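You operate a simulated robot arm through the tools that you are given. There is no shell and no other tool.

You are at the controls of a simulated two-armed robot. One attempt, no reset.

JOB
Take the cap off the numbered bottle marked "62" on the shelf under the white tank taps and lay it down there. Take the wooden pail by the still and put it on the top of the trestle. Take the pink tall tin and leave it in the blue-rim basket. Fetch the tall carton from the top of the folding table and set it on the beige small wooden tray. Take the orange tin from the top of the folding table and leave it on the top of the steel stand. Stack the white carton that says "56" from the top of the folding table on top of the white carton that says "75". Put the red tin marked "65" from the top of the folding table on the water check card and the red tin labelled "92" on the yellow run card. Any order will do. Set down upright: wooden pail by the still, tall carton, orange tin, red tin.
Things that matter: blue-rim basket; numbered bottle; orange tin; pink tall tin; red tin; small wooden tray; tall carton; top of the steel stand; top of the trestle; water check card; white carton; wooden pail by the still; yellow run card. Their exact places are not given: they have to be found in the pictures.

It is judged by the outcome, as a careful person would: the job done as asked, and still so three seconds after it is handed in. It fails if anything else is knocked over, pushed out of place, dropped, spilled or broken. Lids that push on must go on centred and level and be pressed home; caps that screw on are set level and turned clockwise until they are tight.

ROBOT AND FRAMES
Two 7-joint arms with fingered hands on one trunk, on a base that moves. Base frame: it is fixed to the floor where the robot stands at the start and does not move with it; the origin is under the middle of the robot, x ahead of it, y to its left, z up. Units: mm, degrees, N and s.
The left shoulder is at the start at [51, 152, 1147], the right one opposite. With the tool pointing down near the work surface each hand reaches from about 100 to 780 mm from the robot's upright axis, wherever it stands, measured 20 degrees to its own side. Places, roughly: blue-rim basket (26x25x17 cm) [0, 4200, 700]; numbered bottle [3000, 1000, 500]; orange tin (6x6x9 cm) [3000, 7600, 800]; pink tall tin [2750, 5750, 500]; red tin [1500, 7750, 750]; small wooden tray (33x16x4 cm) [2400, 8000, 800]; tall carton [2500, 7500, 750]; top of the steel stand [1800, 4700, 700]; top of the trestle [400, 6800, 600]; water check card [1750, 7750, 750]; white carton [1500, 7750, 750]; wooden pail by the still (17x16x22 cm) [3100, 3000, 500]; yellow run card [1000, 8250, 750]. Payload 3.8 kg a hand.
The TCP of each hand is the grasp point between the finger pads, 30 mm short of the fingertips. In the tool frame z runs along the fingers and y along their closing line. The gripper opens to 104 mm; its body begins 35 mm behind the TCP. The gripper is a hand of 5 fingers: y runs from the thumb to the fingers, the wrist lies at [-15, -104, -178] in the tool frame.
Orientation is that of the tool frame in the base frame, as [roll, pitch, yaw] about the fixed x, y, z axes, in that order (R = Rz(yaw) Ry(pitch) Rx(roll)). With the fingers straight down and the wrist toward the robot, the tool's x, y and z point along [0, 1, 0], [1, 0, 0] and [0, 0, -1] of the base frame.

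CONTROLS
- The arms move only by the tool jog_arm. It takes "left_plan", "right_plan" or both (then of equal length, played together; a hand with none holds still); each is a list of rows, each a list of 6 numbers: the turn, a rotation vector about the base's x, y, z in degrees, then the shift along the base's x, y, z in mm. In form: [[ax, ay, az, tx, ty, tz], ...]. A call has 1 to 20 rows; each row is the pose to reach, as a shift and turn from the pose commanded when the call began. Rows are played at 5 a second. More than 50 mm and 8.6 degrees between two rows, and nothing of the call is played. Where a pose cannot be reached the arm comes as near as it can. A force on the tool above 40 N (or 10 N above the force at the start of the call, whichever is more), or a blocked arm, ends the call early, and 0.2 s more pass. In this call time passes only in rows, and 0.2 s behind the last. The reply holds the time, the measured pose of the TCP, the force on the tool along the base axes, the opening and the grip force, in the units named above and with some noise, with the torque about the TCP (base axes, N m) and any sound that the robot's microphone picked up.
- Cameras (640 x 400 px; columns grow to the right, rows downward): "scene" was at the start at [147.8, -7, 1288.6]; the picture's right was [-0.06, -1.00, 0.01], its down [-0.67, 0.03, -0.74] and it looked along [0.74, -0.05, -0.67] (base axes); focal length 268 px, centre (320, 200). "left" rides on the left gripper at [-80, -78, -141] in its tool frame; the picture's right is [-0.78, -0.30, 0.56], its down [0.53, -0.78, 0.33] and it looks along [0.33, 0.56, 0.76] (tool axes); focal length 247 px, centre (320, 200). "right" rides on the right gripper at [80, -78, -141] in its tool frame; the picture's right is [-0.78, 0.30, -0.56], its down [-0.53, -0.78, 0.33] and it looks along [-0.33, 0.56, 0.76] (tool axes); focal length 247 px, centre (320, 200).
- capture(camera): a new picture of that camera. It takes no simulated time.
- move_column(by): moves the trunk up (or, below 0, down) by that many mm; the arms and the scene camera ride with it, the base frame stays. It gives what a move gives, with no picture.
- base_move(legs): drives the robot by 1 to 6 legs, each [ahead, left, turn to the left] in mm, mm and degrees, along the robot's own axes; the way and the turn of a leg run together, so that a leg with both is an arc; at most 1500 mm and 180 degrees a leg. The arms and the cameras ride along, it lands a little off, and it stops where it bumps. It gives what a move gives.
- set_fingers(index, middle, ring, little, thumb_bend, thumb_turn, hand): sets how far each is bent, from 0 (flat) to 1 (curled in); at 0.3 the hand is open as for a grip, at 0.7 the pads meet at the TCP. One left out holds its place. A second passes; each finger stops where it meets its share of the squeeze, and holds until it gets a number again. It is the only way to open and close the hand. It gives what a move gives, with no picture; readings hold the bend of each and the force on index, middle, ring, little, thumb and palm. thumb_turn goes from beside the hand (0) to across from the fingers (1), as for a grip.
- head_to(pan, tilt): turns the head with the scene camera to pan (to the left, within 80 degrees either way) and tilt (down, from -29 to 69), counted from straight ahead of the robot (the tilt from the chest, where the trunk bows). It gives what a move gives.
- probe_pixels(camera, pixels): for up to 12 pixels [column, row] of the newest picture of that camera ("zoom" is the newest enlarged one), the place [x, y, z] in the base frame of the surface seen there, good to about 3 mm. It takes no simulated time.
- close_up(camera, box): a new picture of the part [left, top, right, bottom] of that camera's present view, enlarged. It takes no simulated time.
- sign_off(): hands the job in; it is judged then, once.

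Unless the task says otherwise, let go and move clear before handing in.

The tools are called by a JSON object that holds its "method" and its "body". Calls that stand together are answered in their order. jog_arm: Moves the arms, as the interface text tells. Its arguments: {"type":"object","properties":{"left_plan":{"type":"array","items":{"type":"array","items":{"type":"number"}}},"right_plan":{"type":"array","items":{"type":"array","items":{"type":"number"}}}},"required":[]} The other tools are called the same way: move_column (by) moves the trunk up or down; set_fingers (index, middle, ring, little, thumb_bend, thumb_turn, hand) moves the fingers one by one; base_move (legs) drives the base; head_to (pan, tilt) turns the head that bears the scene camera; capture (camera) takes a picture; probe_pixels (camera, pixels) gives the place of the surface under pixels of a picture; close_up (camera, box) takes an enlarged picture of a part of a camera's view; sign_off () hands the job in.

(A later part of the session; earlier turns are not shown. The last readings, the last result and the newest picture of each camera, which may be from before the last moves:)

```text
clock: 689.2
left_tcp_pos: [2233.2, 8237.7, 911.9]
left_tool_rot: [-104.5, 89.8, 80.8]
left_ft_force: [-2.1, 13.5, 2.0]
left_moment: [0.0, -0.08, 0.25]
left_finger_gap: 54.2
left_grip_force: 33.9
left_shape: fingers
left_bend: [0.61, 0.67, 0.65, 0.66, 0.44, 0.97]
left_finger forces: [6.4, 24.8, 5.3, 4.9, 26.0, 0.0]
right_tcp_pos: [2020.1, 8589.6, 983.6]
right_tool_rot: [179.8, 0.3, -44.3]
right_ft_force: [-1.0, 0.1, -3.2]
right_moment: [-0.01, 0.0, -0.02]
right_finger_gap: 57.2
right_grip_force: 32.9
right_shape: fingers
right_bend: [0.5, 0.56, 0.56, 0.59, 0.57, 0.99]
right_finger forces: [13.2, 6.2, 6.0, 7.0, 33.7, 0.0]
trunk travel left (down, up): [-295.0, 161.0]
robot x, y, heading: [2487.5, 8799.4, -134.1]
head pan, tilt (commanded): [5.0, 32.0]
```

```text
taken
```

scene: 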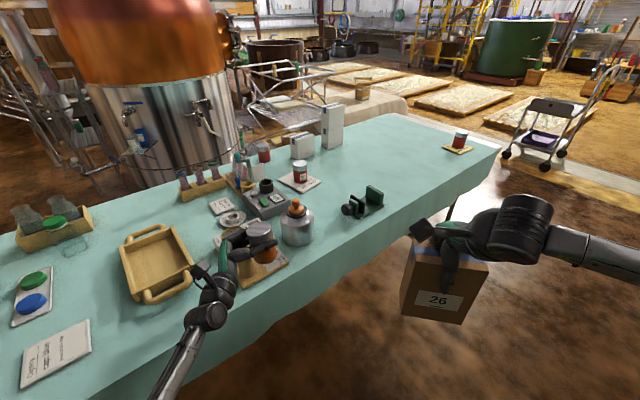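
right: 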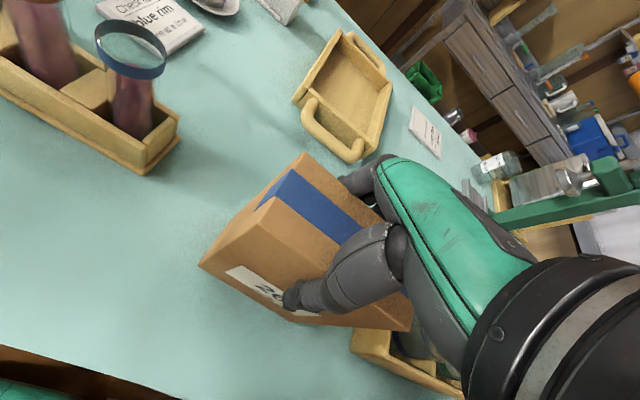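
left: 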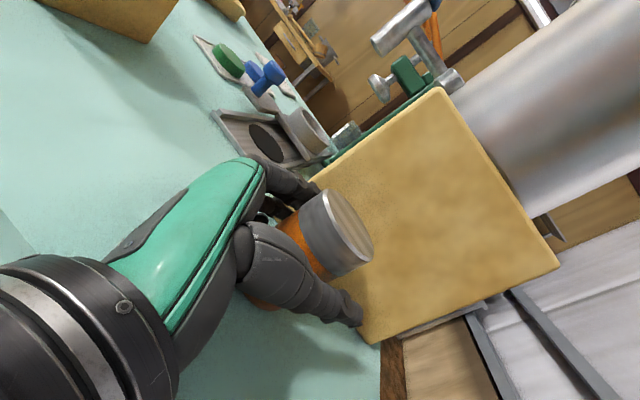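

The left hand bumped the hand sealer standing near the table's north edge (13 N remaining). I'll reverse the turn a little to release it and check.

{"method": "base_move", "body": {"legs": [[0, 0, -14]]}}

{"method": "capture", "body": {"camera": "scene"}}

{"method": "close_up", "body": {"camera": "scene", "box": [100, 180, 340, 340]}}

{"method": "capture", "body": {"camera": "left"}}

```text
clock: 690.4
left_tcp_pos: [2105.2, 8310.3, 911.3]
left_tool_rot: [-82.6, 89.6, 88.8]
left_ft_force: [-0.2, 0.1, -2.3]
left_moment: [0.02, -0.04, 0.0]
left_finger_gap: 53.8
left_grip_force: 24.2
left_shape: fingers
left_bend: [0.61, 0.65, 0.64, 0.66, 0.45, 0.97]
left_finger forces: [7.2, 5.8, 5.8, 5.7, 24.0, 0.1]
right_tcp_pos: [1982.6, 8706.5, 983.8]
right_tool_rot: [179.9, 0.3, -58.2]
right_ft_force: [0.1, -0.9, -4.4]
right_moment: [-0.02, 0.03, 0.04]
right_finger_gap: 57.2
right_grip_force: 32.8
right_shape: fingers
right_bend: [0.5, 0.56, 0.56, 0.59, 0.57, 0.99]
right_finger forces: [13.0, 5.9, 6.2, 7.0, 33.3, 0.0]
trunk travel left (down, up): [-295.0, 161.0]
robot x, y, heading: [2487.9, 8802.2, -148.0]
head pan, tilt (commanded): [5.0, 32.0]
```

```text
taken
```

scene: 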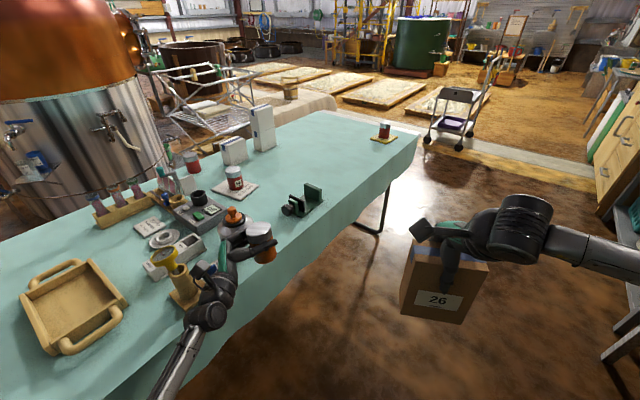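

```text
2.50 times, centred on (220, 260) of scene
```

zoom: 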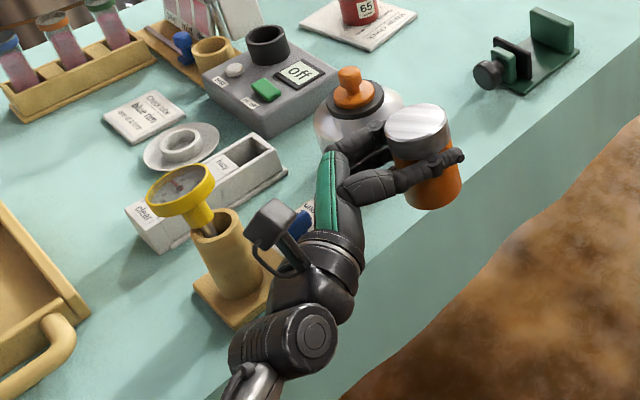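

```text
taken
```

left: 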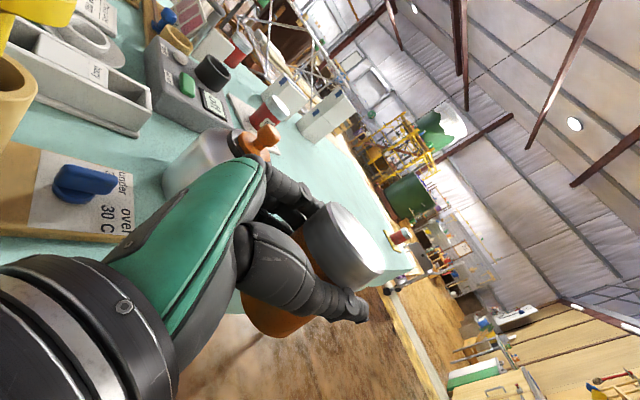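

The bumped item is a dial thermometer in a wooden stand; it still stands. I'll measure the stand to see whether it shifted compared with my earlier probe (base top z 753 at [2260,8146]).

{"method": "probe_pixels", "body": {"camera": "zoom", "pixels": [[200, 285], [237, 322], [265, 300], [225, 255], [225, 215], [180, 185], [185, 215], [300, 222], [210, 230], [245, 305]]}}

{"method": "probe_pixels", "body": {"camera": "left", "pixels": [[20, 220], [100, 235], [85, 185], [10, 110], [120, 180], [60, 160], [35, 145], [10, 40]]}}

```text
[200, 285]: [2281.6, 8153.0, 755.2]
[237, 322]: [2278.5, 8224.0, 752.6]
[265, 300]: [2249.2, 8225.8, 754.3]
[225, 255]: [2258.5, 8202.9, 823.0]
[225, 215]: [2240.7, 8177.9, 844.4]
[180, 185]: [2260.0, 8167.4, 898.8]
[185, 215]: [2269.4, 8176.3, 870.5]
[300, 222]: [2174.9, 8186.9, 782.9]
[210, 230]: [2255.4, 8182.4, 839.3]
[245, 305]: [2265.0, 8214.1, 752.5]
```

```text
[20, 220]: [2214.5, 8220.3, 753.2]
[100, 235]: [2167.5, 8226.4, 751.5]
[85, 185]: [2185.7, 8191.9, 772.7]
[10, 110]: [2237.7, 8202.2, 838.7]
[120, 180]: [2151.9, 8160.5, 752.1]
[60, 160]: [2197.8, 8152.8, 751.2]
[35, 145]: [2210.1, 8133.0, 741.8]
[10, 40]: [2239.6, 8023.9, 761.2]
```

The thermometer stand still sits where I'd expect (leaning east as before). Before approaching the tray I'll check what stands east of it, where my left hand will be.

{"method": "head_to", "body": {"pan": 60, "tilt": 25}}

{"method": "capture", "body": {"camera": "scene"}}

{"method": "probe_pixels", "body": {"camera": "scene", "pixels": [[100, 150], [150, 150], [200, 150], [60, 200], [120, 200], [180, 200], [240, 200], [300, 200], [90, 110], [150, 100], [350, 250], [250, 150]]}}

```text
clock: 691.7
left_tcp_pos: [2104.4, 8312.0, 911.2]
left_tool_rot: [-76.2, 89.6, 95.1]
left_ft_force: [0.4, 0.7, -1.8]
left_moment: [-0.04, 0.0, -0.02]
left_finger_gap: 53.6
left_grip_force: 24.1
left_shape: fingers
left_bend: [0.61, 0.65, 0.64, 0.66, 0.45, 0.97]
left_finger forces: [7.1, 5.9, 5.8, 5.7, 24.0, 0.0]
right_tcp_pos: [1982.8, 8704.4, 982.5]
right_tool_rot: [179.9, 0.4, -58.2]
right_ft_force: [-0.3, 0.3, -4.0]
right_moment: [-0.01, 0.03, 0.0]
right_finger_gap: 57.0
right_grip_force: 32.6
right_shape: fingers
right_bend: [0.5, 0.56, 0.56, 0.59, 0.57, 0.99]
right_finger forces: [13.1, 5.9, 6.2, 7.0, 33.4, 0.0]
trunk travel left (down, up): [-295.0, 161.0]
robot x, y, heading: [2485.0, 8803.8, -148.1]
head pan, tilt (commanded): [60.0, 25.0]
```

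```text
taken
```

scene: 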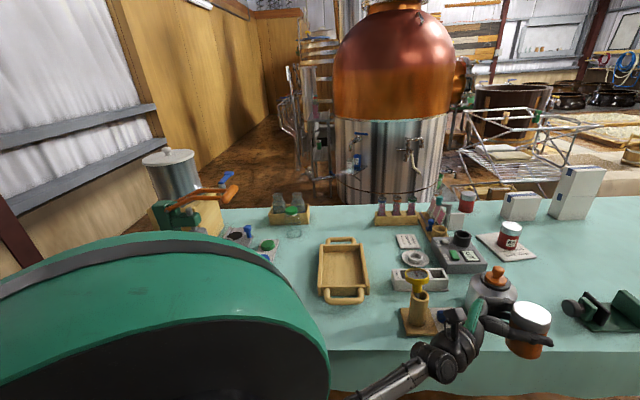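

```text
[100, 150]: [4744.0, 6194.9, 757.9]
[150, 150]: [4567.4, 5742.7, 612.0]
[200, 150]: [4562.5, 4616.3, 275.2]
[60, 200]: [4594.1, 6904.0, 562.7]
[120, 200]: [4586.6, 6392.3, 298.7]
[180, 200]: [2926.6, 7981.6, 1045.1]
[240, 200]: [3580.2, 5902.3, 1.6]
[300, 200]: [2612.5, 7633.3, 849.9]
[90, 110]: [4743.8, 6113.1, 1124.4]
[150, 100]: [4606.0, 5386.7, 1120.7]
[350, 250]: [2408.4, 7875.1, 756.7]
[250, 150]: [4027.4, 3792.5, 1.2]
```

The press's orange handle (z≈1045, x≥2760) and the thermometer (x≤2285) frame the tray. I'll draw the orange tin closer to me first, then finish the turn.

{"method": "jog_arm", "body": {"left_plan": [[0, 0, 0, 19, 31, 8], [0, 0, 0, 38, 62, 16], [0, 0, 0, 57, 93, 24], [0, 0, 0, 76, 124, 32]]}}

{"method": "base_move", "body": {"legs": [[0, 0, 58]]}}

{"method": "head_to", "body": {"pan": 0, "tilt": 32}}

{"method": "capture", "body": {"camera": "scene"}}

```text
clock: 692.7
left_tcp_pos: [2179.5, 8436.0, 944.1]
left_tool_rot: [-84.3, 89.7, 86.9]
left_ft_force: [-0.4, -0.1, -1.2]
left_moment: [-0.02, -0.03, 0.02]
left_finger_gap: 53.7
left_grip_force: 24.4
left_shape: fingers
left_bend: [0.61, 0.65, 0.64, 0.66, 0.45, 0.97]
left_finger forces: [7.2, 5.9, 5.8, 5.6, 24.0, 0.0]
right_tcp_pos: [1983.8, 8707.8, 983.3]
right_tool_rot: [179.9, 0.3, -58.3]
right_ft_force: [0.8, 0.2, -4.3]
right_moment: [-0.04, 0.0, 0.0]
right_finger_gap: 57.4
right_grip_force: 32.6
right_shape: fingers
right_bend: [0.5, 0.56, 0.56, 0.59, 0.57, 0.99]
right_finger forces: [13.0, 5.9, 6.0, 6.8, 33.2, 0.0]
trunk travel left (down, up): [-295.0, 161.0]
robot x, y, heading: [2484.1, 8801.6, -148.0]
head pan, tilt (commanded): [60.0, 25.0]
```

```text
clock: 695.6
left_tcp_pos: [2629.0, 8345.9, 943.7]
left_tool_rot: [-95.6, 89.6, 133.5]
left_ft_force: [-0.1, -0.7, -1.9]
left_moment: [-0.02, 0.01, -0.01]
left_finger_gap: 53.9
left_grip_force: 23.6
left_shape: fingers
left_bend: [0.61, 0.65, 0.64, 0.66, 0.45, 0.97]
left_finger forces: [7.2, 5.8, 5.7, 5.5, 23.7, 0.0]
right_tcp_pos: [2295.6, 8325.3, 982.7]
right_tool_rot: [179.9, 0.4, -0.5]
right_ft_force: [-0.9, -0.2, -4.7]
right_moment: [-0.02, -0.01, -0.02]
right_finger_gap: 56.9
right_grip_force: 30.7
right_shape: fingers
right_bend: [0.5, 0.56, 0.56, 0.59, 0.57, 0.99]
right_finger forces: [12.4, 5.8, 6.0, 6.3, 31.5, 0.0]
trunk travel left (down, up): [-295.0, 161.0]
robot x, y, heading: [2482.9, 8799.1, -90.3]
head pan, tilt (commanded): [60.0, 25.0]
```

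```text
clock: 696.9
left_tcp_pos: [2629.9, 8345.0, 944.2]
left_tool_rot: [-110.0, 89.7, 119.0]
left_ft_force: [0.4, 0.2, -1.1]
left_moment: [0.01, -0.04, 0.01]
left_finger_gap: 53.7
left_grip_force: 23.9
left_shape: fingers
left_bend: [0.61, 0.65, 0.64, 0.66, 0.45, 0.97]
left_finger forces: [7.2, 5.9, 5.7, 5.5, 23.7, 0.0]
right_tcp_pos: [2295.7, 8325.3, 982.5]
right_tool_rot: [180.0, 0.4, -0.6]
right_ft_force: [-0.2, -0.3, -4.6]
right_moment: [-0.03, -0.04, 0.01]
right_finger_gap: 56.8
right_grip_force: 30.8
right_shape: fingers
right_bend: [0.5, 0.56, 0.56, 0.59, 0.57, 0.99]
right_finger forces: [12.4, 5.8, 6.0, 6.4, 31.5, 0.0]
trunk travel left (down, up): [-295.0, 161.0]
robot x, y, heading: [2481.1, 8798.0, -90.3]
head pan, tilt (commanded): [0.0, 32.0]
```

```text
taken
```

scene: 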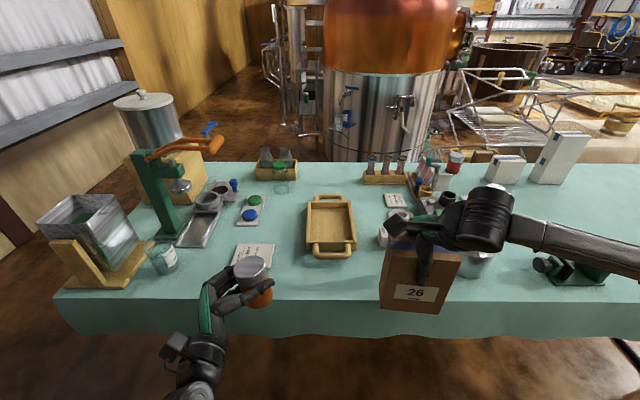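

Now I'll turn the right hand 90° so the carton lies lengthwise with the tray, moving it in line with the tray at the same time.

{"method": "set_fingers", "body": {"hand": "right", "index": 0.64, "middle": 0.68, "ring": 0.68, "little": 0.66, "thumb_bend": 0.68}}

{"method": "jog_arm", "body": {"right_plan": [[0, 0, 8.2, 13, 3, 0], [0, 0, 16.4, 26, 6, 0], [0, 0, 24.6, 40, 9, 0], [0, 0, 32.8, 53, 12, 0], [0, 0, 41, 66, 15, 0], [0, 0, 49.2, 79, 18, 0], [0, 0, 57.4, 92, 20, 0], [0, 0, 65.6, 106, 20, 0], [0, 0, 73.8, 119, 20, 0], [0, 0, 82, 132, 20, 0], [0, 0, 90, 145, 20, 0]]}}

{"method": "capture", "body": {"camera": "scene"}}

{"method": "capture", "body": {"camera": "right"}}

```text
clock: 697.9
left_tcp_pos: [2628.7, 8346.2, 943.6]
left_tool_rot: [-92.3, 89.5, 136.8]
left_ft_force: [-0.5, 0.3, -0.8]
left_moment: [0.01, 0.01, -0.01]
left_finger_gap: 53.7
left_grip_force: 23.9
left_shape: fingers
left_bend: [0.61, 0.65, 0.64, 0.66, 0.45, 0.97]
left_finger forces: [7.2, 5.8, 5.7, 5.5, 23.7, 0.0]
right_tcp_pos: [2296.0, 8326.2, 983.3]
right_tool_rot: [179.9, 0.5, -0.5]
right_ft_force: [-0.1, 0.0, -3.7]
right_moment: [-0.04, -0.02, 0.02]
right_finger_gap: 57.2
right_grip_force: 35.1
right_shape: fingers
right_bend: [0.5, 0.57, 0.57, 0.6, 0.56, 0.99]
right_finger forces: [12.5, 7.0, 7.2, 7.1, 35.9, 0.0]
trunk travel left (down, up): [-295.0, 161.0]
robot x, y, heading: [2487.5, 8801.5, -90.6]
head pan, tilt (commanded): [0.0, 32.0]
```

```text
clock: 700.3
left_tcp_pos: [2632.2, 8343.5, 942.8]
left_tool_rot: [-93.1, 89.3, 135.9]
left_ft_force: [0.6, -0.1, -1.3]
left_moment: [0.0, -0.02, -0.03]
left_finger_gap: 54.0
left_grip_force: 24.2
left_shape: fingers
left_bend: [0.61, 0.65, 0.64, 0.66, 0.45, 0.97]
left_finger forces: [7.2, 6.0, 5.7, 5.6, 23.8, 0.0]
right_tcp_pos: [2467.4, 8387.2, 942.6]
right_tool_rot: [174.4, 6.0, 72.3]
right_ft_force: [1.4, 0.4, -4.9]
right_moment: [0.05, 0.01, 0.02]
right_finger_gap: 57.1
right_grip_force: 32.2
right_shape: fingers
right_bend: [0.52, 0.58, 0.59, 0.61, 0.57, 0.98]
right_finger forces: [12.1, 6.4, 6.9, 6.3, 32.4, 0.1]
right hand out of reach, approached as far as the arm can: row 7, 8, 9, 10, 11
trunk travel left (down, up): [-295.0, 161.0]
robot x, y, heading: [2486.7, 8798.5, -90.3]
head pan, tilt (commanded): [0.0, 32.0]
```

```text
taken
```

scene: 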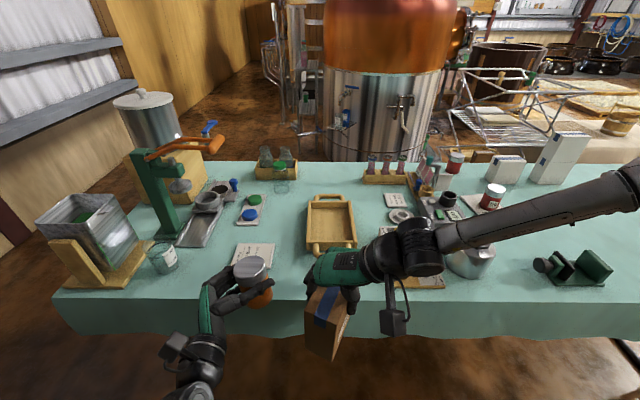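

```text
taken
```

right: 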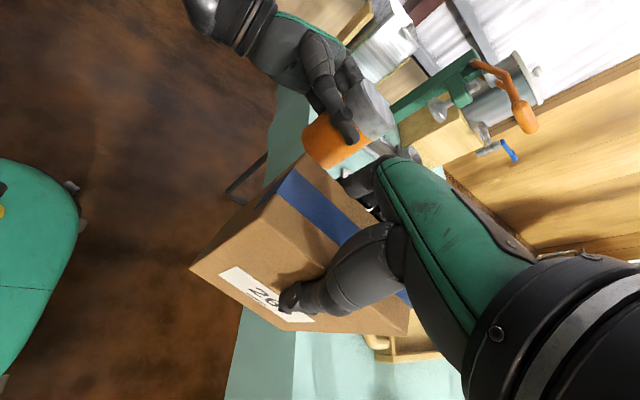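

Close to my body the wrist can't quite make the full turn; it should as the arm extends. I'll drive up to the table and then extend.

{"method": "base_move", "body": {"legs": [[235, 0, 0]]}}

{"method": "jog_arm", "body": {"right_plan": [[0, 0, 0, 0, -40, 0], [0, 0, 0, 0, -80, 0], [0, 0, 0, 0, -120, 0]]}}

{"method": "capture", "body": {"camera": "scene"}}

{"method": "capture", "body": {"camera": "right"}}

```text
clock: 702.1
left_tcp_pos: [2625.1, 8107.3, 942.9]
left_tool_rot: [-80.9, 89.6, 147.7]
left_ft_force: [0.5, -0.1, -1.5]
left_moment: [-0.03, -0.04, -0.01]
left_finger_gap: 53.3
left_grip_force: 23.8
left_shape: fingers
left_bend: [0.61, 0.65, 0.64, 0.66, 0.45, 0.97]
left_finger forces: [7.1, 5.9, 5.7, 5.4, 23.9, 0.1]
right_tcp_pos: [2461.8, 8150.0, 945.3]
right_tool_rot: [174.1, 6.0, 71.8]
right_ft_force: [-0.7, -0.2, -3.5]
right_moment: [0.01, -0.02, 0.04]
right_finger_gap: 57.2
right_grip_force: 31.8
right_shape: fingers
right_bend: [0.52, 0.58, 0.59, 0.61, 0.57, 0.98]
right_finger forces: [12.0, 6.3, 6.9, 6.3, 32.5, 0.1]
trunk travel left (down, up): [-295.0, 161.0]
robot x, y, heading: [2485.6, 8560.3, -90.5]
head pan, tilt (commanded): [0.0, 32.0]
```

```text
clock: 702.9
left_tcp_pos: [2625.1, 8105.1, 942.1]
left_tool_rot: [-105.6, 89.5, 123.2]
left_ft_force: [0.2, 0.2, -1.3]
left_moment: [-0.02, -0.03, -0.02]
left_finger_gap: 53.9
left_grip_force: 23.8
left_shape: fingers
left_bend: [0.61, 0.65, 0.64, 0.66, 0.45, 0.97]
left_finger forces: [7.2, 6.0, 5.8, 5.4, 23.9, 0.0]
right_tcp_pos: [2466.3, 8028.0, 939.9]
right_tool_rot: [173.5, 6.0, 71.9]
right_ft_force: [0.0, 0.8, -3.7]
right_moment: [0.03, -0.04, 0.05]
right_finger_gap: 57.1
right_grip_force: 29.9
right_shape: fingers
right_bend: [0.52, 0.58, 0.59, 0.61, 0.57, 0.98]
right_finger forces: [11.3, 5.9, 6.6, 6.2, 30.7, 0.0]
right hand out of reach, approached as far as the arm can: row 1, 3
trunk travel left (down, up): [-295.0, 161.0]
robot x, y, heading: [2481.8, 8557.9, -90.4]
head pan, tilt (commanded): [0.0, 32.0]
```

```text
taken
```

scene: 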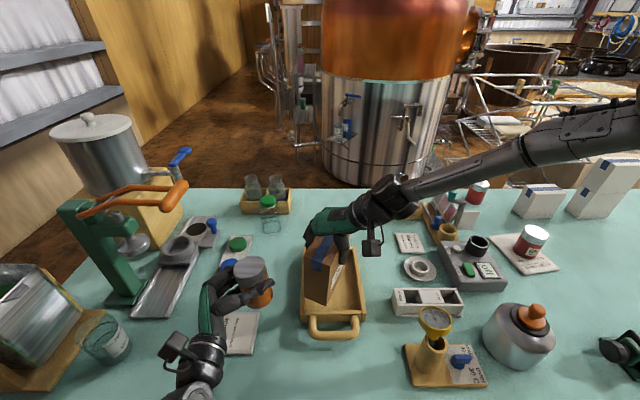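

```text
taken
```

right: 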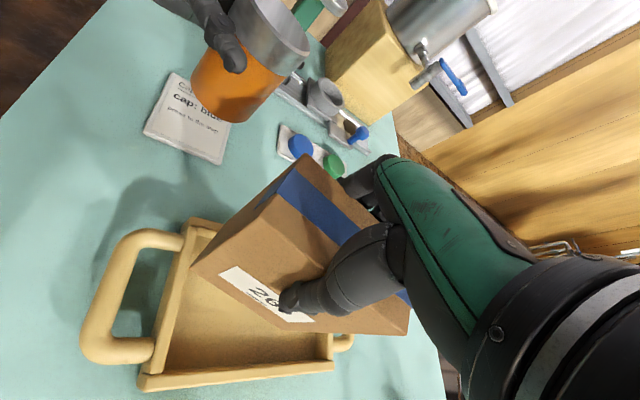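

The hand is over the tray but yawed only 72° and tilted ~9°. Now that the arm is extended I'll level it and add some yaw.

{"method": "jog_arm", "body": {"right_plan": [[2.6, 1.4, 3, 0, -5, 5], [5.1, 2.9, 6, -2, -10, 10], [7.7, 4.3, 10, -5, -15, 15]]}}

{"method": "capture", "body": {"camera": "right"}}

{"method": "close_up", "body": {"camera": "scene", "box": [230, 180, 460, 350]}}

```text
clock: 703.7
left_tcp_pos: [2625.8, 8106.1, 944.0]
left_tool_rot: [-99.8, 89.6, 129.0]
left_ft_force: [-0.8, -0.5, -2.1]
left_moment: [-0.02, -0.04, 0.02]
left_finger_gap: 53.5
left_grip_force: 24.5
left_shape: fingers
left_bend: [0.61, 0.65, 0.64, 0.66, 0.45, 0.97]
left_finger forces: [7.3, 6.0, 5.7, 5.4, 23.7, 0.0]
right_tcp_pos: [2508.5, 8031.7, 940.4]
right_tool_rot: [174.2, 0.3, 81.8]
right_ft_force: [-0.1, 0.5, -4.1]
right_moment: [-0.04, -0.03, -0.03]
right_finger_gap: 57.2
right_grip_force: 30.2
right_shape: fingers
right_bend: [0.52, 0.58, 0.59, 0.61, 0.57, 0.98]
right_finger forces: [11.3, 5.8, 6.6, 6.2, 30.7, 0.1]
right hand out of reach, approached as far as the arm can: row 1, 2, 3
trunk travel left (down, up): [-295.0, 161.0]
robot x, y, heading: [2482.4, 8562.6, -90.7]
head pan, tilt (commanded): [0.0, 32.0]
```

```text
taken
```

right: 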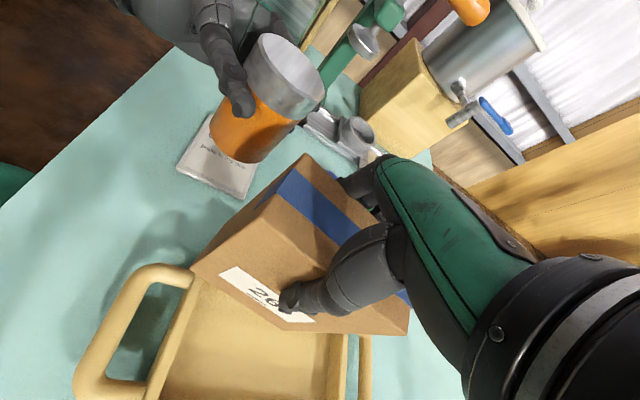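

```text
2.35 times, centred on (345, 265) of scene
```

zoom: 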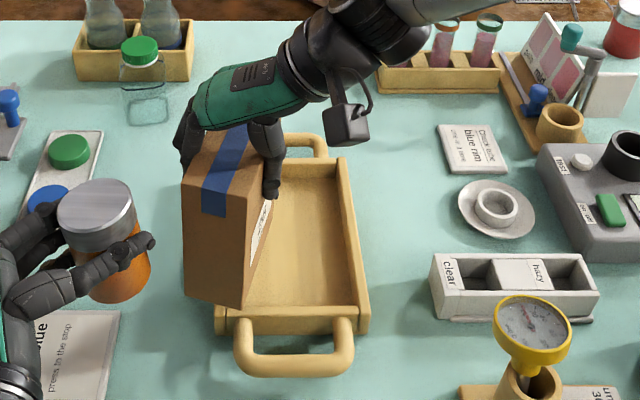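

With the turned wrist the reachable point is ~65 mm east of where I want it, so I'll shift the base west by 75 mm (moving the left hand east to stay clear) and then extend.

{"method": "jog_arm", "body": {"left_plan": [[0, 0, 0, 25, 0, 0], [0, 0, 0, 50, 5, 0], [0, 0, 0, 75, 10, 0]]}}

{"method": "base_move", "body": {"legs": [[0, -78, 0.5]]}}

{"method": "jog_arm", "body": {"right_plan": [[0.3, 2, 0, 0, -20, 0], [0.6, 4, 0, 0, -40, 0], [0.8, 5.7, 0, 0, -60, 0]]}}

{"method": "capture", "body": {"camera": "right"}}

{"method": "capture", "body": {"camera": "scene"}}

```text
clock: 704.5
left_tcp_pos: [2700.4, 8115.9, 943.2]
left_tool_rot: [-98.0, 89.7, 130.7]
left_ft_force: [-0.3, -0.1, -1.5]
left_moment: [-0.01, -0.06, 0.0]
left_finger_gap: 53.7
left_grip_force: 23.9
left_shape: fingers
left_bend: [0.61, 0.65, 0.64, 0.66, 0.45, 0.97]
left_finger forces: [7.3, 5.9, 5.7, 5.4, 23.8, 0.0]
right_tcp_pos: [2509.3, 8032.3, 940.8]
right_tool_rot: [174.3, 0.3, 81.7]
right_ft_force: [0.4, 0.3, -2.4]
right_moment: [0.03, 0.02, -0.02]
right_finger_gap: 56.7
right_grip_force: 30.3
right_shape: fingers
right_bend: [0.52, 0.58, 0.59, 0.61, 0.57, 0.98]
right_finger forces: [11.4, 5.8, 6.6, 6.2, 30.7, 0.0]
trunk travel left (down, up): [-295.0, 161.0]
robot x, y, heading: [2486.4, 8560.1, -90.6]
head pan, tilt (commanded): [0.0, 32.0]
```

```text
clock: 705.5
left_tcp_pos: [2625.8, 8119.4, 941.7]
left_tool_rot: [-81.2, 89.7, 147.9]
left_ft_force: [-0.1, -0.4, -1.4]
left_moment: [0.01, -0.05, -0.01]
left_finger_gap: 53.8
left_grip_force: 24.1
left_shape: fingers
left_bend: [0.61, 0.65, 0.64, 0.66, 0.45, 0.97]
left_finger forces: [7.3, 5.9, 5.7, 5.3, 23.8, 0.0]
right_tcp_pos: [2433.4, 8033.1, 937.5]
right_tool_rot: [174.4, 0.2, 82.1]
right_ft_force: [-0.2, 0.8, -4.4]
right_moment: [0.01, 0.01, 0.0]
right_finger_gap: 57.2
right_grip_force: 29.9
right_shape: fingers
right_bend: [0.52, 0.58, 0.59, 0.61, 0.57, 0.98]
right_finger forces: [11.5, 5.8, 6.6, 6.1, 30.6, 0.1]
trunk travel left (down, up): [-295.0, 161.0]
robot x, y, heading: [2402.7, 8558.2, -90.0]
head pan, tilt (commanded): [0.0, 32.0]
```

```text
clock: 706.4
left_tcp_pos: [2624.2, 8118.9, 942.9]
left_tool_rot: [-117.4, 89.6, 111.7]
left_ft_force: [0.4, 0.8, -1.0]
left_moment: [-0.01, -0.01, -0.02]
left_finger_gap: 53.4
left_grip_force: 24.3
left_shape: fingers
left_bend: [0.61, 0.65, 0.64, 0.66, 0.45, 0.97]
left_finger forces: [7.2, 5.8, 5.6, 5.4, 23.7, 0.0]
right_tcp_pos: [2448.9, 8009.3, 930.8]
right_tool_rot: [174.1, 1.1, 81.5]
right_ft_force: [-0.6, -0.7, -3.3]
right_moment: [0.02, -0.04, -0.01]
right_finger_gap: 57.0
right_grip_force: 30.1
right_shape: fingers
right_bend: [0.52, 0.58, 0.59, 0.61, 0.57, 0.98]
right_finger forces: [11.5, 5.7, 6.6, 6.1, 30.4, 0.0]
right hand out of reach, approached as far as the arm can: row 1, 2, 3
trunk travel left (down, up): [-295.0, 161.0]
robot x, y, heading: [2403.2, 8565.5, -90.1]
head pan, tilt (commanded): [0.0, 32.0]
```

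```text
taken
```

right: 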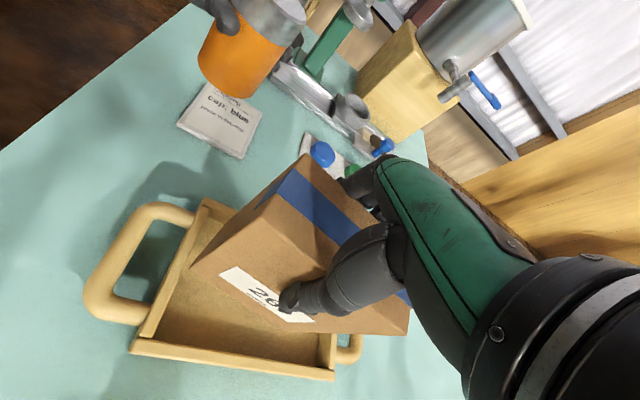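

```text
taken
```

scene: 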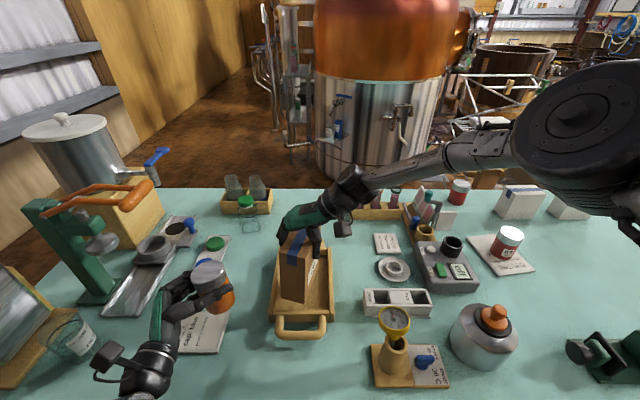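

The carton is over the tray; at y≈8005 it fits inside (interior y 7875–8065). I'll nudge the base 22 mm west to centre it across the tray and compare edges.

{"method": "base_move", "body": {"legs": [[0, -22, 0]]}}

{"method": "close_up", "body": {"camera": "scene", "box": [240, 190, 400, 350]}}

{"method": "capture", "body": {"camera": "right"}}

```text
clock: 707.1
left_tcp_pos: [2607.5, 8118.9, 940.9]
left_tool_rot: [-91.5, 89.5, 137.6]
left_ft_force: [-1.1, 0.4, -1.5]
left_moment: [0.03, -0.06, -0.02]
left_finger_gap: 53.7
left_grip_force: 23.8
left_shape: fingers
left_bend: [0.61, 0.65, 0.64, 0.66, 0.45, 0.97]
left_finger forces: [7.3, 5.9, 5.7, 5.4, 23.6, 0.1]
right_tcp_pos: [2432.5, 8010.6, 931.5]
right_tool_rot: [174.4, 1.1, 81.7]
right_ft_force: [0.4, 0.4, -3.8]
right_moment: [0.02, 0.03, 0.02]
right_finger_gap: 57.2
right_grip_force: 30.5
right_shape: fingers
right_bend: [0.52, 0.58, 0.59, 0.61, 0.57, 0.98]
right_finger forces: [11.5, 5.8, 6.7, 5.9, 30.4, 0.0]
trunk travel left (down, up): [-295.0, 161.0]
robot x, y, heading: [2382.3, 8564.5, -90.4]
head pan, tilt (commanded): [0.0, 32.0]
```

```text
2.50 times, centred on (320, 270) of scene
```

zoom: 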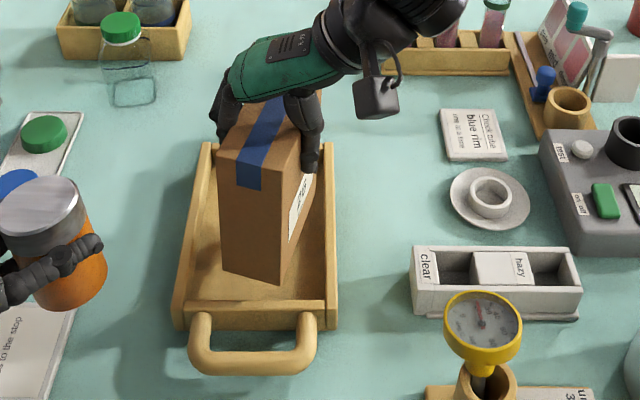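

```text
taken
```

right: 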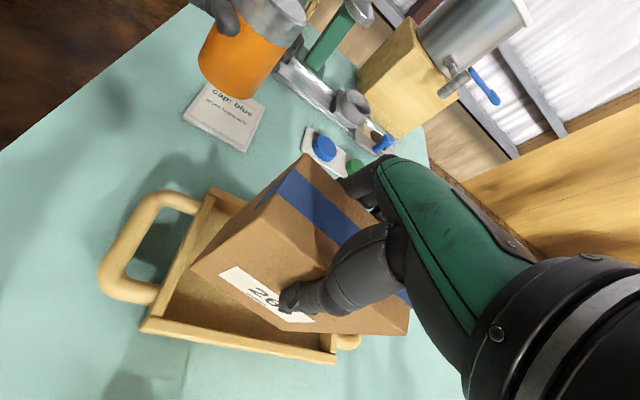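

It looks well placed. I'll probe the carton's lower edge and the tray walls.

{"method": "probe_pixels", "body": {"camera": "zoom", "pixels": [[224, 262], [278, 282], [250, 230], [225, 180], [285, 240], [310, 190], [181, 310], [332, 310], [190, 230], [326, 250], [260, 305], [250, 290]]}}

```text
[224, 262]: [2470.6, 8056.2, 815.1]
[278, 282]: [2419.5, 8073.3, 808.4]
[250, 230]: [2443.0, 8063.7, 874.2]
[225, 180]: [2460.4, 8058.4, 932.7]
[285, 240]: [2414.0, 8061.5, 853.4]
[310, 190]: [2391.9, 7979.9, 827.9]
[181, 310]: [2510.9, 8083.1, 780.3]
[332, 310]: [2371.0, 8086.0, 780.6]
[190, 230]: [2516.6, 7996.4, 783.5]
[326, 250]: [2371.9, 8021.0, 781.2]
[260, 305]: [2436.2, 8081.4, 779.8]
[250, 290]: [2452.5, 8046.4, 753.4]
```

The carton is turned ~18° relative to the tray but still fits; it needs to move ~13 mm east and ~25 mm south. I'll do that with the base.

{"method": "base_move", "body": {"legs": [[28, 13, 0]]}}

{"method": "close_up", "body": {"camera": "scene", "box": [240, 190, 400, 350]}}

{"method": "probe_pixels", "body": {"camera": "zoom", "pixels": [[215, 258], [225, 255], [270, 275], [278, 275], [245, 255], [300, 200], [310, 185], [250, 300]]}}

```text
clock: 708.0
left_tcp_pos: [2615.2, 8096.3, 944.3]
left_tool_rot: [-119.0, 89.8, 110.0]
left_ft_force: [0.3, 0.2, -1.0]
left_moment: [0.02, -0.01, 0.02]
left_finger_gap: 53.4
left_grip_force: 24.2
left_shape: fingers
left_bend: [0.61, 0.65, 0.64, 0.66, 0.45, 0.97]
left_finger forces: [7.3, 5.9, 5.8, 5.4, 23.8, 0.1]
right_tcp_pos: [2441.2, 7984.6, 934.1]
right_tool_rot: [174.1, 1.2, 81.7]
right_ft_force: [-0.4, 1.0, -3.1]
right_moment: [-0.01, -0.01, 0.01]
right_finger_gap: 57.3
right_grip_force: 29.9
right_shape: fingers
right_bend: [0.52, 0.58, 0.59, 0.61, 0.57, 0.98]
right_finger forces: [11.5, 5.6, 6.5, 6.1, 30.5, 0.0]
trunk travel left (down, up): [-295.0, 161.0]
robot x, y, heading: [2395.3, 8531.7, -90.3]
head pan, tilt (commanded): [0.0, 32.0]
```

```text
2.50 times, centred on (320, 270) of scene
```

zoom: 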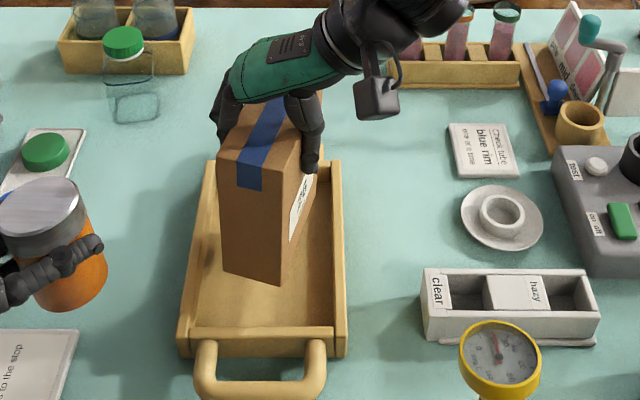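

```text
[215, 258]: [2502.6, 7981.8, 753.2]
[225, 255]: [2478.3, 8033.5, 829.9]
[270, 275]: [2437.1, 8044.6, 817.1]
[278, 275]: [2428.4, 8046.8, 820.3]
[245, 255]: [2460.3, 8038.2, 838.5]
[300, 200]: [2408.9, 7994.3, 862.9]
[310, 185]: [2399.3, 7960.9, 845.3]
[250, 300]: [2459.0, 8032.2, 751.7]
```

Now the carton is centred at about [2440,7987]. I'll lower it straight down with the trunk.

{"method": "move_column", "body": {"by": -40}}

{"method": "close_up", "body": {"camera": "scene", "box": [240, 170, 400, 330]}}

{"method": "capture", "body": {"camera": "right"}}

```text
clock: 708.8
left_tcp_pos: [2617.1, 8091.2, 902.6]
left_tool_rot: [-104.9, 89.7, 124.1]
left_ft_force: [0.0, -0.4, -1.0]
left_moment: [-0.02, -0.02, 0.01]
left_finger_gap: 53.6
left_grip_force: 24.1
left_shape: fingers
left_bend: [0.61, 0.65, 0.64, 0.66, 0.45, 0.97]
left_finger forces: [7.3, 5.9, 5.7, 5.3, 23.8, 0.0]
right_tcp_pos: [2442.7, 7982.9, 890.6]
right_tool_rot: [174.4, 1.0, 81.6]
right_ft_force: [0.2, -0.6, -4.4]
right_moment: [0.03, -0.02, 0.03]
right_finger_gap: 57.2
right_grip_force: 31.6
right_shape: fingers
right_bend: [0.52, 0.58, 0.59, 0.61, 0.57, 0.98]
right_finger forces: [11.6, 6.2, 7.0, 6.2, 31.9, 0.0]
trunk travel left (down, up): [-255.0, 201.0]
robot x, y, heading: [2394.5, 8537.0, -90.2]
head pan, tilt (commanded): [0.0, 32.0]
```

```text
2.50 times, centred on (320, 250) of scene
```

zoom: 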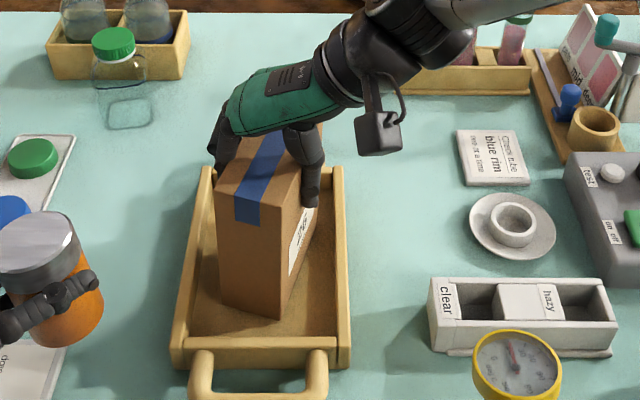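

```text
taken
```

right: 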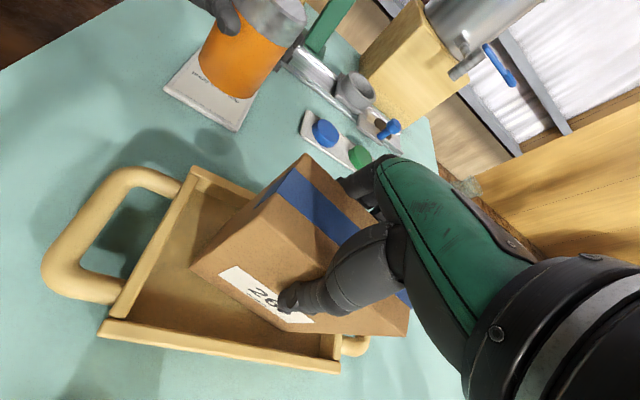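

Nearly down, well inside the walls. A few more millimetres.

{"method": "move_column", "body": {"by": -7}}

{"method": "move_column", "body": {"by": -4}}

{"method": "close_up", "body": {"camera": "scene", "box": [240, 170, 400, 330]}}

```text
clock: 709.4
left_tcp_pos: [2616.8, 8093.9, 896.4]
left_tool_rot: [-74.0, 89.6, 155.0]
left_ft_force: [-0.5, 0.0, -1.3]
left_moment: [0.01, -0.03, 0.01]
left_finger_gap: 53.5
left_grip_force: 23.9
left_shape: fingers
left_bend: [0.61, 0.65, 0.64, 0.66, 0.45, 0.97]
left_finger forces: [7.4, 5.8, 5.7, 5.4, 23.7, 0.1]
right_tcp_pos: [2443.4, 7984.9, 887.5]
right_tool_rot: [174.1, 1.4, 81.6]
right_ft_force: [1.7, 6.2, 16.1]
right_moment: [-0.25, 0.68, -0.17]
right_finger_gap: 57.1
right_grip_force: 33.9
right_shape: fingers
right_bend: [0.52, 0.59, 0.59, 0.62, 0.57, 0.97]
right_finger forces: [13.4, 5.7, 6.7, 6.1, 35.2, 0.0]
trunk travel left (down, up): [-248.0, 208.0]
robot x, y, heading: [2396.5, 8536.9, -90.2]
head pan, tilt (commanded): [0.0, 32.0]
```

```text
clock: 709.9
left_tcp_pos: [2617.0, 8096.1, 894.1]
left_tool_rot: [-25.8, 89.8, -156.7]
left_ft_force: [0.0, -0.7, -0.9]
left_moment: [-0.01, 0.01, 0.01]
left_finger_gap: 53.6
left_grip_force: 24.2
left_shape: fingers
left_bend: [0.61, 0.65, 0.64, 0.66, 0.45, 0.97]
left_finger forces: [7.3, 5.9, 5.7, 5.4, 23.7, 0.1]
right_tcp_pos: [2444.5, 7984.3, 886.2]
right_tool_rot: [173.8, 1.6, 81.6]
right_ft_force: [4.3, 3.3, 37.7]
right_moment: [-0.08, 0.92, -0.06]
right_finger_gap: 57.4
right_grip_force: 37.0
right_shape: fingers
right_bend: [0.51, 0.59, 0.59, 0.62, 0.57, 0.98]
right_finger forces: [17.5, 6.0, 7.0, 6.7, 36.5, 0.0]
trunk travel left (down, up): [-244.0, 212.0]
robot x, y, heading: [2397.6, 8534.5, -90.2]
head pan, tilt (commanded): [0.0, 32.0]
```

```text
2.50 times, centred on (320, 250) of scene
```

zoom: 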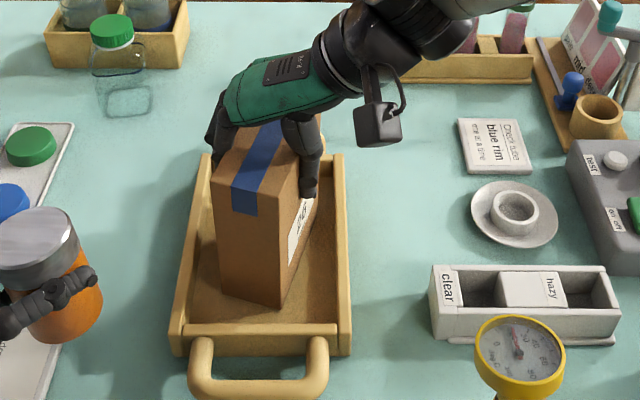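

It's on the tray floor (38 N, a bit much). I'll ease up 3 mm, then open the fingers slowly.

{"method": "move_column", "body": {"by": 3.5}}

{"method": "set_fingers", "body": {"hand": "right", "index": 0.48, "middle": 0.5, "ring": 0.5, "little": 0.5, "thumb_bend": 0.52}}

{"method": "close_up", "body": {"camera": "scene", "box": [240, 170, 400, 330]}}

```text
clock: 710.4
left_tcp_pos: [2616.3, 8095.0, 895.7]
left_tool_rot: [-77.6, 89.6, 151.5]
left_ft_force: [-0.2, 1.2, -0.5]
left_moment: [0.02, -0.06, 0.02]
left_finger_gap: 53.6
left_grip_force: 23.9
left_shape: fingers
left_bend: [0.61, 0.65, 0.64, 0.66, 0.45, 0.97]
left_finger forces: [7.4, 5.9, 5.7, 5.4, 23.7, 0.1]
right_tcp_pos: [2443.8, 7984.3, 885.9]
right_tool_rot: [174.1, 1.4, 81.8]
right_ft_force: [5.7, -0.1, 25.5]
right_moment: [-0.31, 0.36, -0.09]
right_finger_gap: 57.0
right_grip_force: 36.0
right_shape: fingers
right_bend: [0.51, 0.58, 0.59, 0.62, 0.57, 0.98]
right_finger forces: [16.3, 6.8, 7.7, 6.9, 34.9, 0.0]
trunk travel left (down, up): [-248.0, 209.0]
robot x, y, heading: [2391.7, 8531.4, -90.4]
head pan, tilt (commanded): [0.0, 32.0]
```

```text
clock: 711.4
left_tcp_pos: [2615.9, 8092.3, 895.2]
left_tool_rot: [-98.0, 89.8, 131.1]
left_ft_force: [1.0, 0.3, -1.3]
left_moment: [0.03, 0.02, -0.04]
left_finger_gap: 53.6
left_grip_force: 24.1
left_shape: fingers
left_bend: [0.61, 0.65, 0.64, 0.66, 0.45, 0.97]
left_finger forces: [7.2, 5.8, 5.7, 5.4, 23.8, 0.0]
right_tcp_pos: [2442.8, 7984.9, 883.3]
right_tool_rot: [174.3, 1.3, 81.6]
right_ft_force: [3.0, 4.0, 14.6]
right_moment: [0.15, 0.37, -0.33]
right_finger_gap: 69.2
right_grip_force: 14.7
right_shape: fingers
right_bend: [0.41, 0.5, 0.5, 0.5, 0.49, 1.0]
right_finger forces: [15.5, 0.1, 0.1, 0.4, 13.6, 0.1]
trunk travel left (down, up): [-248.0, 209.0]
robot x, y, heading: [2396.0, 8535.5, -90.3]
head pan, tilt (commanded): [0.0, 32.0]
```

```text
2.50 times, centred on (320, 250) of scene
```

zoom: 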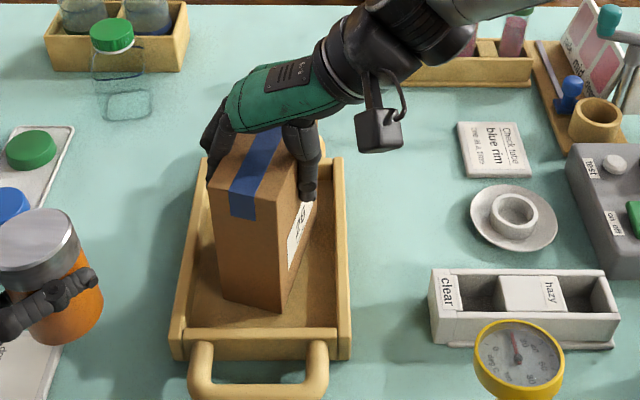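

Index and thumb still hold it; I'll keep opening.

{"method": "set_fingers", "body": {"hand": "right", "index": 0.36, "middle": 0.38, "ring": 0.38, "little": 0.38, "thumb_bend": 0.42}}

{"method": "close_up", "body": {"camera": "scene", "box": [240, 170, 400, 330]}}

{"method": "capture", "body": {"camera": "right"}}

```text
clock: 712.4
left_tcp_pos: [2616.4, 8092.3, 895.0]
left_tool_rot: [-78.3, 89.7, 150.8]
left_ft_force: [0.4, -0.2, -1.6]
left_moment: [-0.01, -0.07, -0.03]
left_finger_gap: 53.3
left_grip_force: 24.4
left_shape: fingers
left_bend: [0.61, 0.65, 0.64, 0.66, 0.45, 0.97]
left_finger forces: [7.3, 5.9, 5.7, 5.3, 23.9, 0.1]
right_tcp_pos: [2440.8, 7983.9, 883.5]
right_tool_rot: [174.3, 1.1, 81.8]
right_ft_force: [-0.7, 2.9, 1.0]
right_moment: [-0.04, -0.04, 0.01]
right_finger_gap: 83.0
right_grip_force: 3.5
right_shape: fingers
right_bend: [0.35, 0.38, 0.38, 0.38, 0.42, 1.0]
right_finger forces: [2.8, 0.1, 0.0, 0.1, 3.4, 0.0]
trunk travel left (down, up): [-248.0, 209.0]
robot x, y, heading: [2396.1, 8537.0, -90.2]
head pan, tilt (commanded): [0.0, 32.0]
```

```text
2.50 times, centred on (320, 250) of scene
```

zoom: 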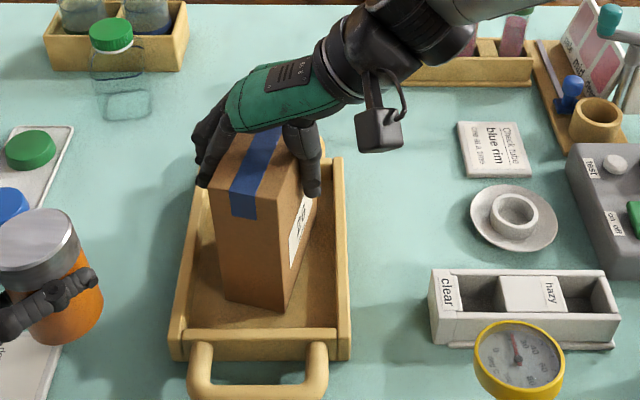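

```text
taken
```

right: 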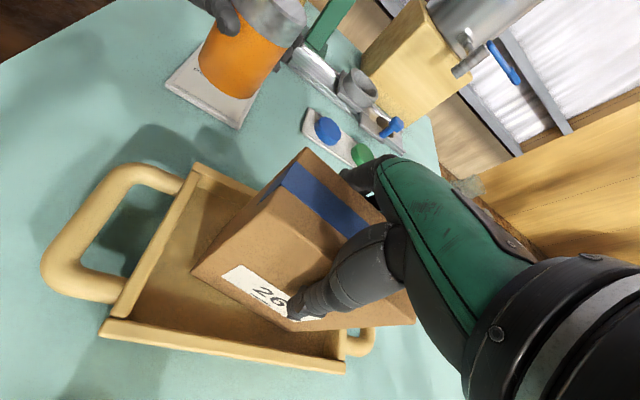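

{"method": "set_fingers", "body": {"hand": "right", "index": 0.24, "middle": 0.26, "ring": 0.26, "little": 0.26, "thumb_bend": 0.3}}

{"method": "close_up", "body": {"camera": "scene", "box": [240, 170, 400, 330]}}

{"method": "close_up", "body": {"camera": "right", "box": [180, 130, 440, 350]}}

```text
clock: 713.4
left_tcp_pos: [2617.0, 8091.4, 895.6]
left_tool_rot: [-102.4, 89.6, 126.7]
left_ft_force: [-0.2, 0.1, -1.8]
left_moment: [-0.02, -0.01, 0.0]
left_finger_gap: 53.8
left_grip_force: 24.0
left_shape: fingers
left_bend: [0.61, 0.65, 0.64, 0.66, 0.45, 0.97]
left_finger forces: [7.3, 6.0, 5.7, 5.3, 23.8, 0.1]
right_tcp_pos: [2441.5, 7983.2, 883.3]
right_tool_rot: [174.2, 1.1, 81.7]
right_ft_force: [-0.1, -0.4, 0.5]
right_moment: [0.0, 0.02, 0.01]
right_finger_gap: 111.3
right_grip_force: 0.0
right_shape: fingers
right_bend: [0.24, 0.26, 0.26, 0.26, 0.3, 1.0]
right_finger forces: [0.0, 0.1, 0.1, 0.0, 0.1, 0.0]
trunk travel left (down, up): [-248.0, 209.0]
robot x, y, heading: [2393.3, 8533.6, -89.9]
head pan, tilt (commanded): [0.0, 32.0]
```

```text
2.50 times, centred on (320, 250) of scene
```

zoom: 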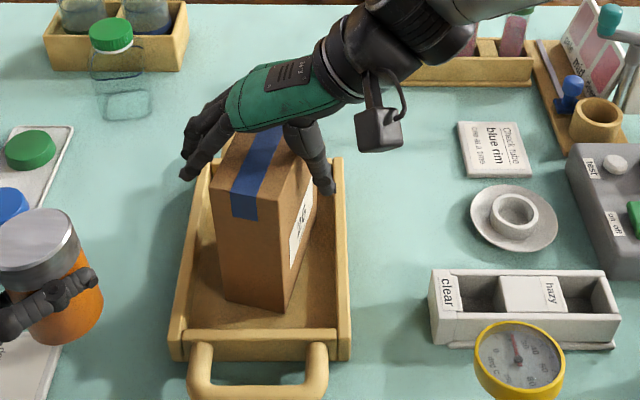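

```text
1.82 times, centred on (310, 240) of right
```

zoom: 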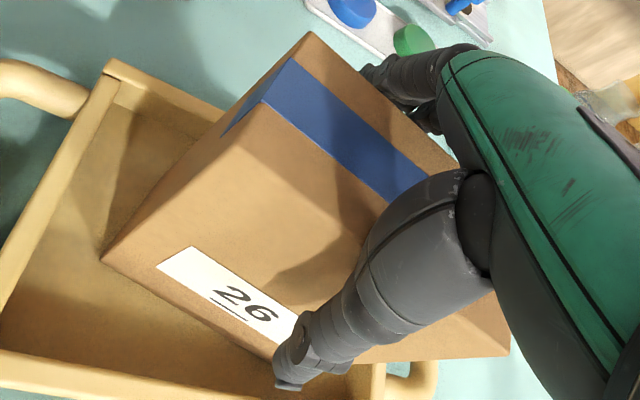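

Released, no contact forces. I'll raise the hand straight up with the trunk, clear of the carton.

{"method": "move_column", "body": {"by": 100}}

{"method": "capture", "body": {"camera": "scene"}}

{"method": "close_up", "body": {"camera": "scene", "box": [220, 190, 400, 370]}}

```text
clock: 714.8
left_tcp_pos: [2615.2, 8092.1, 993.7]
left_tool_rot: [-99.5, 89.5, 129.5]
left_ft_force: [-0.1, -0.4, -1.5]
left_moment: [0.0, -0.03, -0.01]
left_finger_gap: 53.8
left_grip_force: 24.3
left_shape: fingers
left_bend: [0.61, 0.65, 0.64, 0.66, 0.45, 0.97]
left_finger forces: [7.3, 5.9, 5.7, 5.3, 23.7, 0.0]
right_tcp_pos: [2442.8, 7982.4, 982.5]
right_tool_rot: [173.8, 1.1, 81.6]
right_ft_force: [0.0, 0.4, -0.2]
right_moment: [0.03, 0.0, -0.02]
right_finger_gap: 111.0
right_grip_force: 0.2
right_shape: fingers
right_bend: [0.24, 0.26, 0.26, 0.26, 0.3, 1.0]
right_finger forces: [0.0, 0.1, 0.0, 0.0, 0.1, 0.0]
trunk travel left (down, up): [-348.0, 109.0]
robot x, y, heading: [2393.7, 8535.7, -90.4]
head pan, tilt (commanded): [0.0, 32.0]
```

```text
taken
```

scene: 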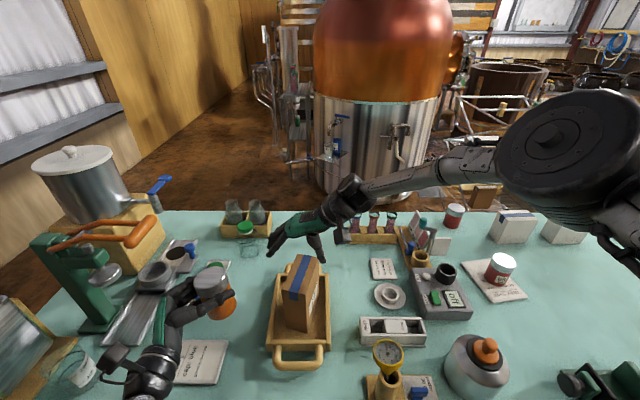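

```text
2.22 times, centred on (310, 280) of scene
```

zoom: 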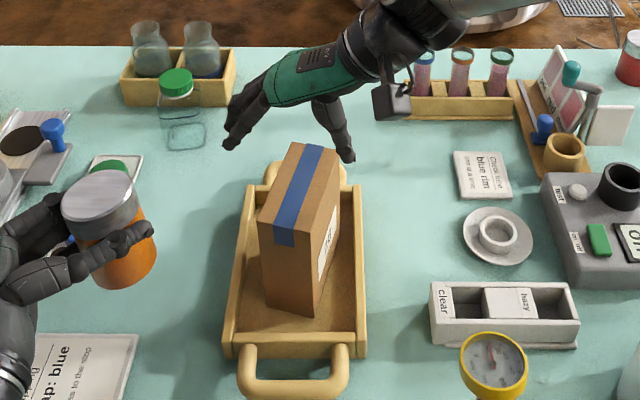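

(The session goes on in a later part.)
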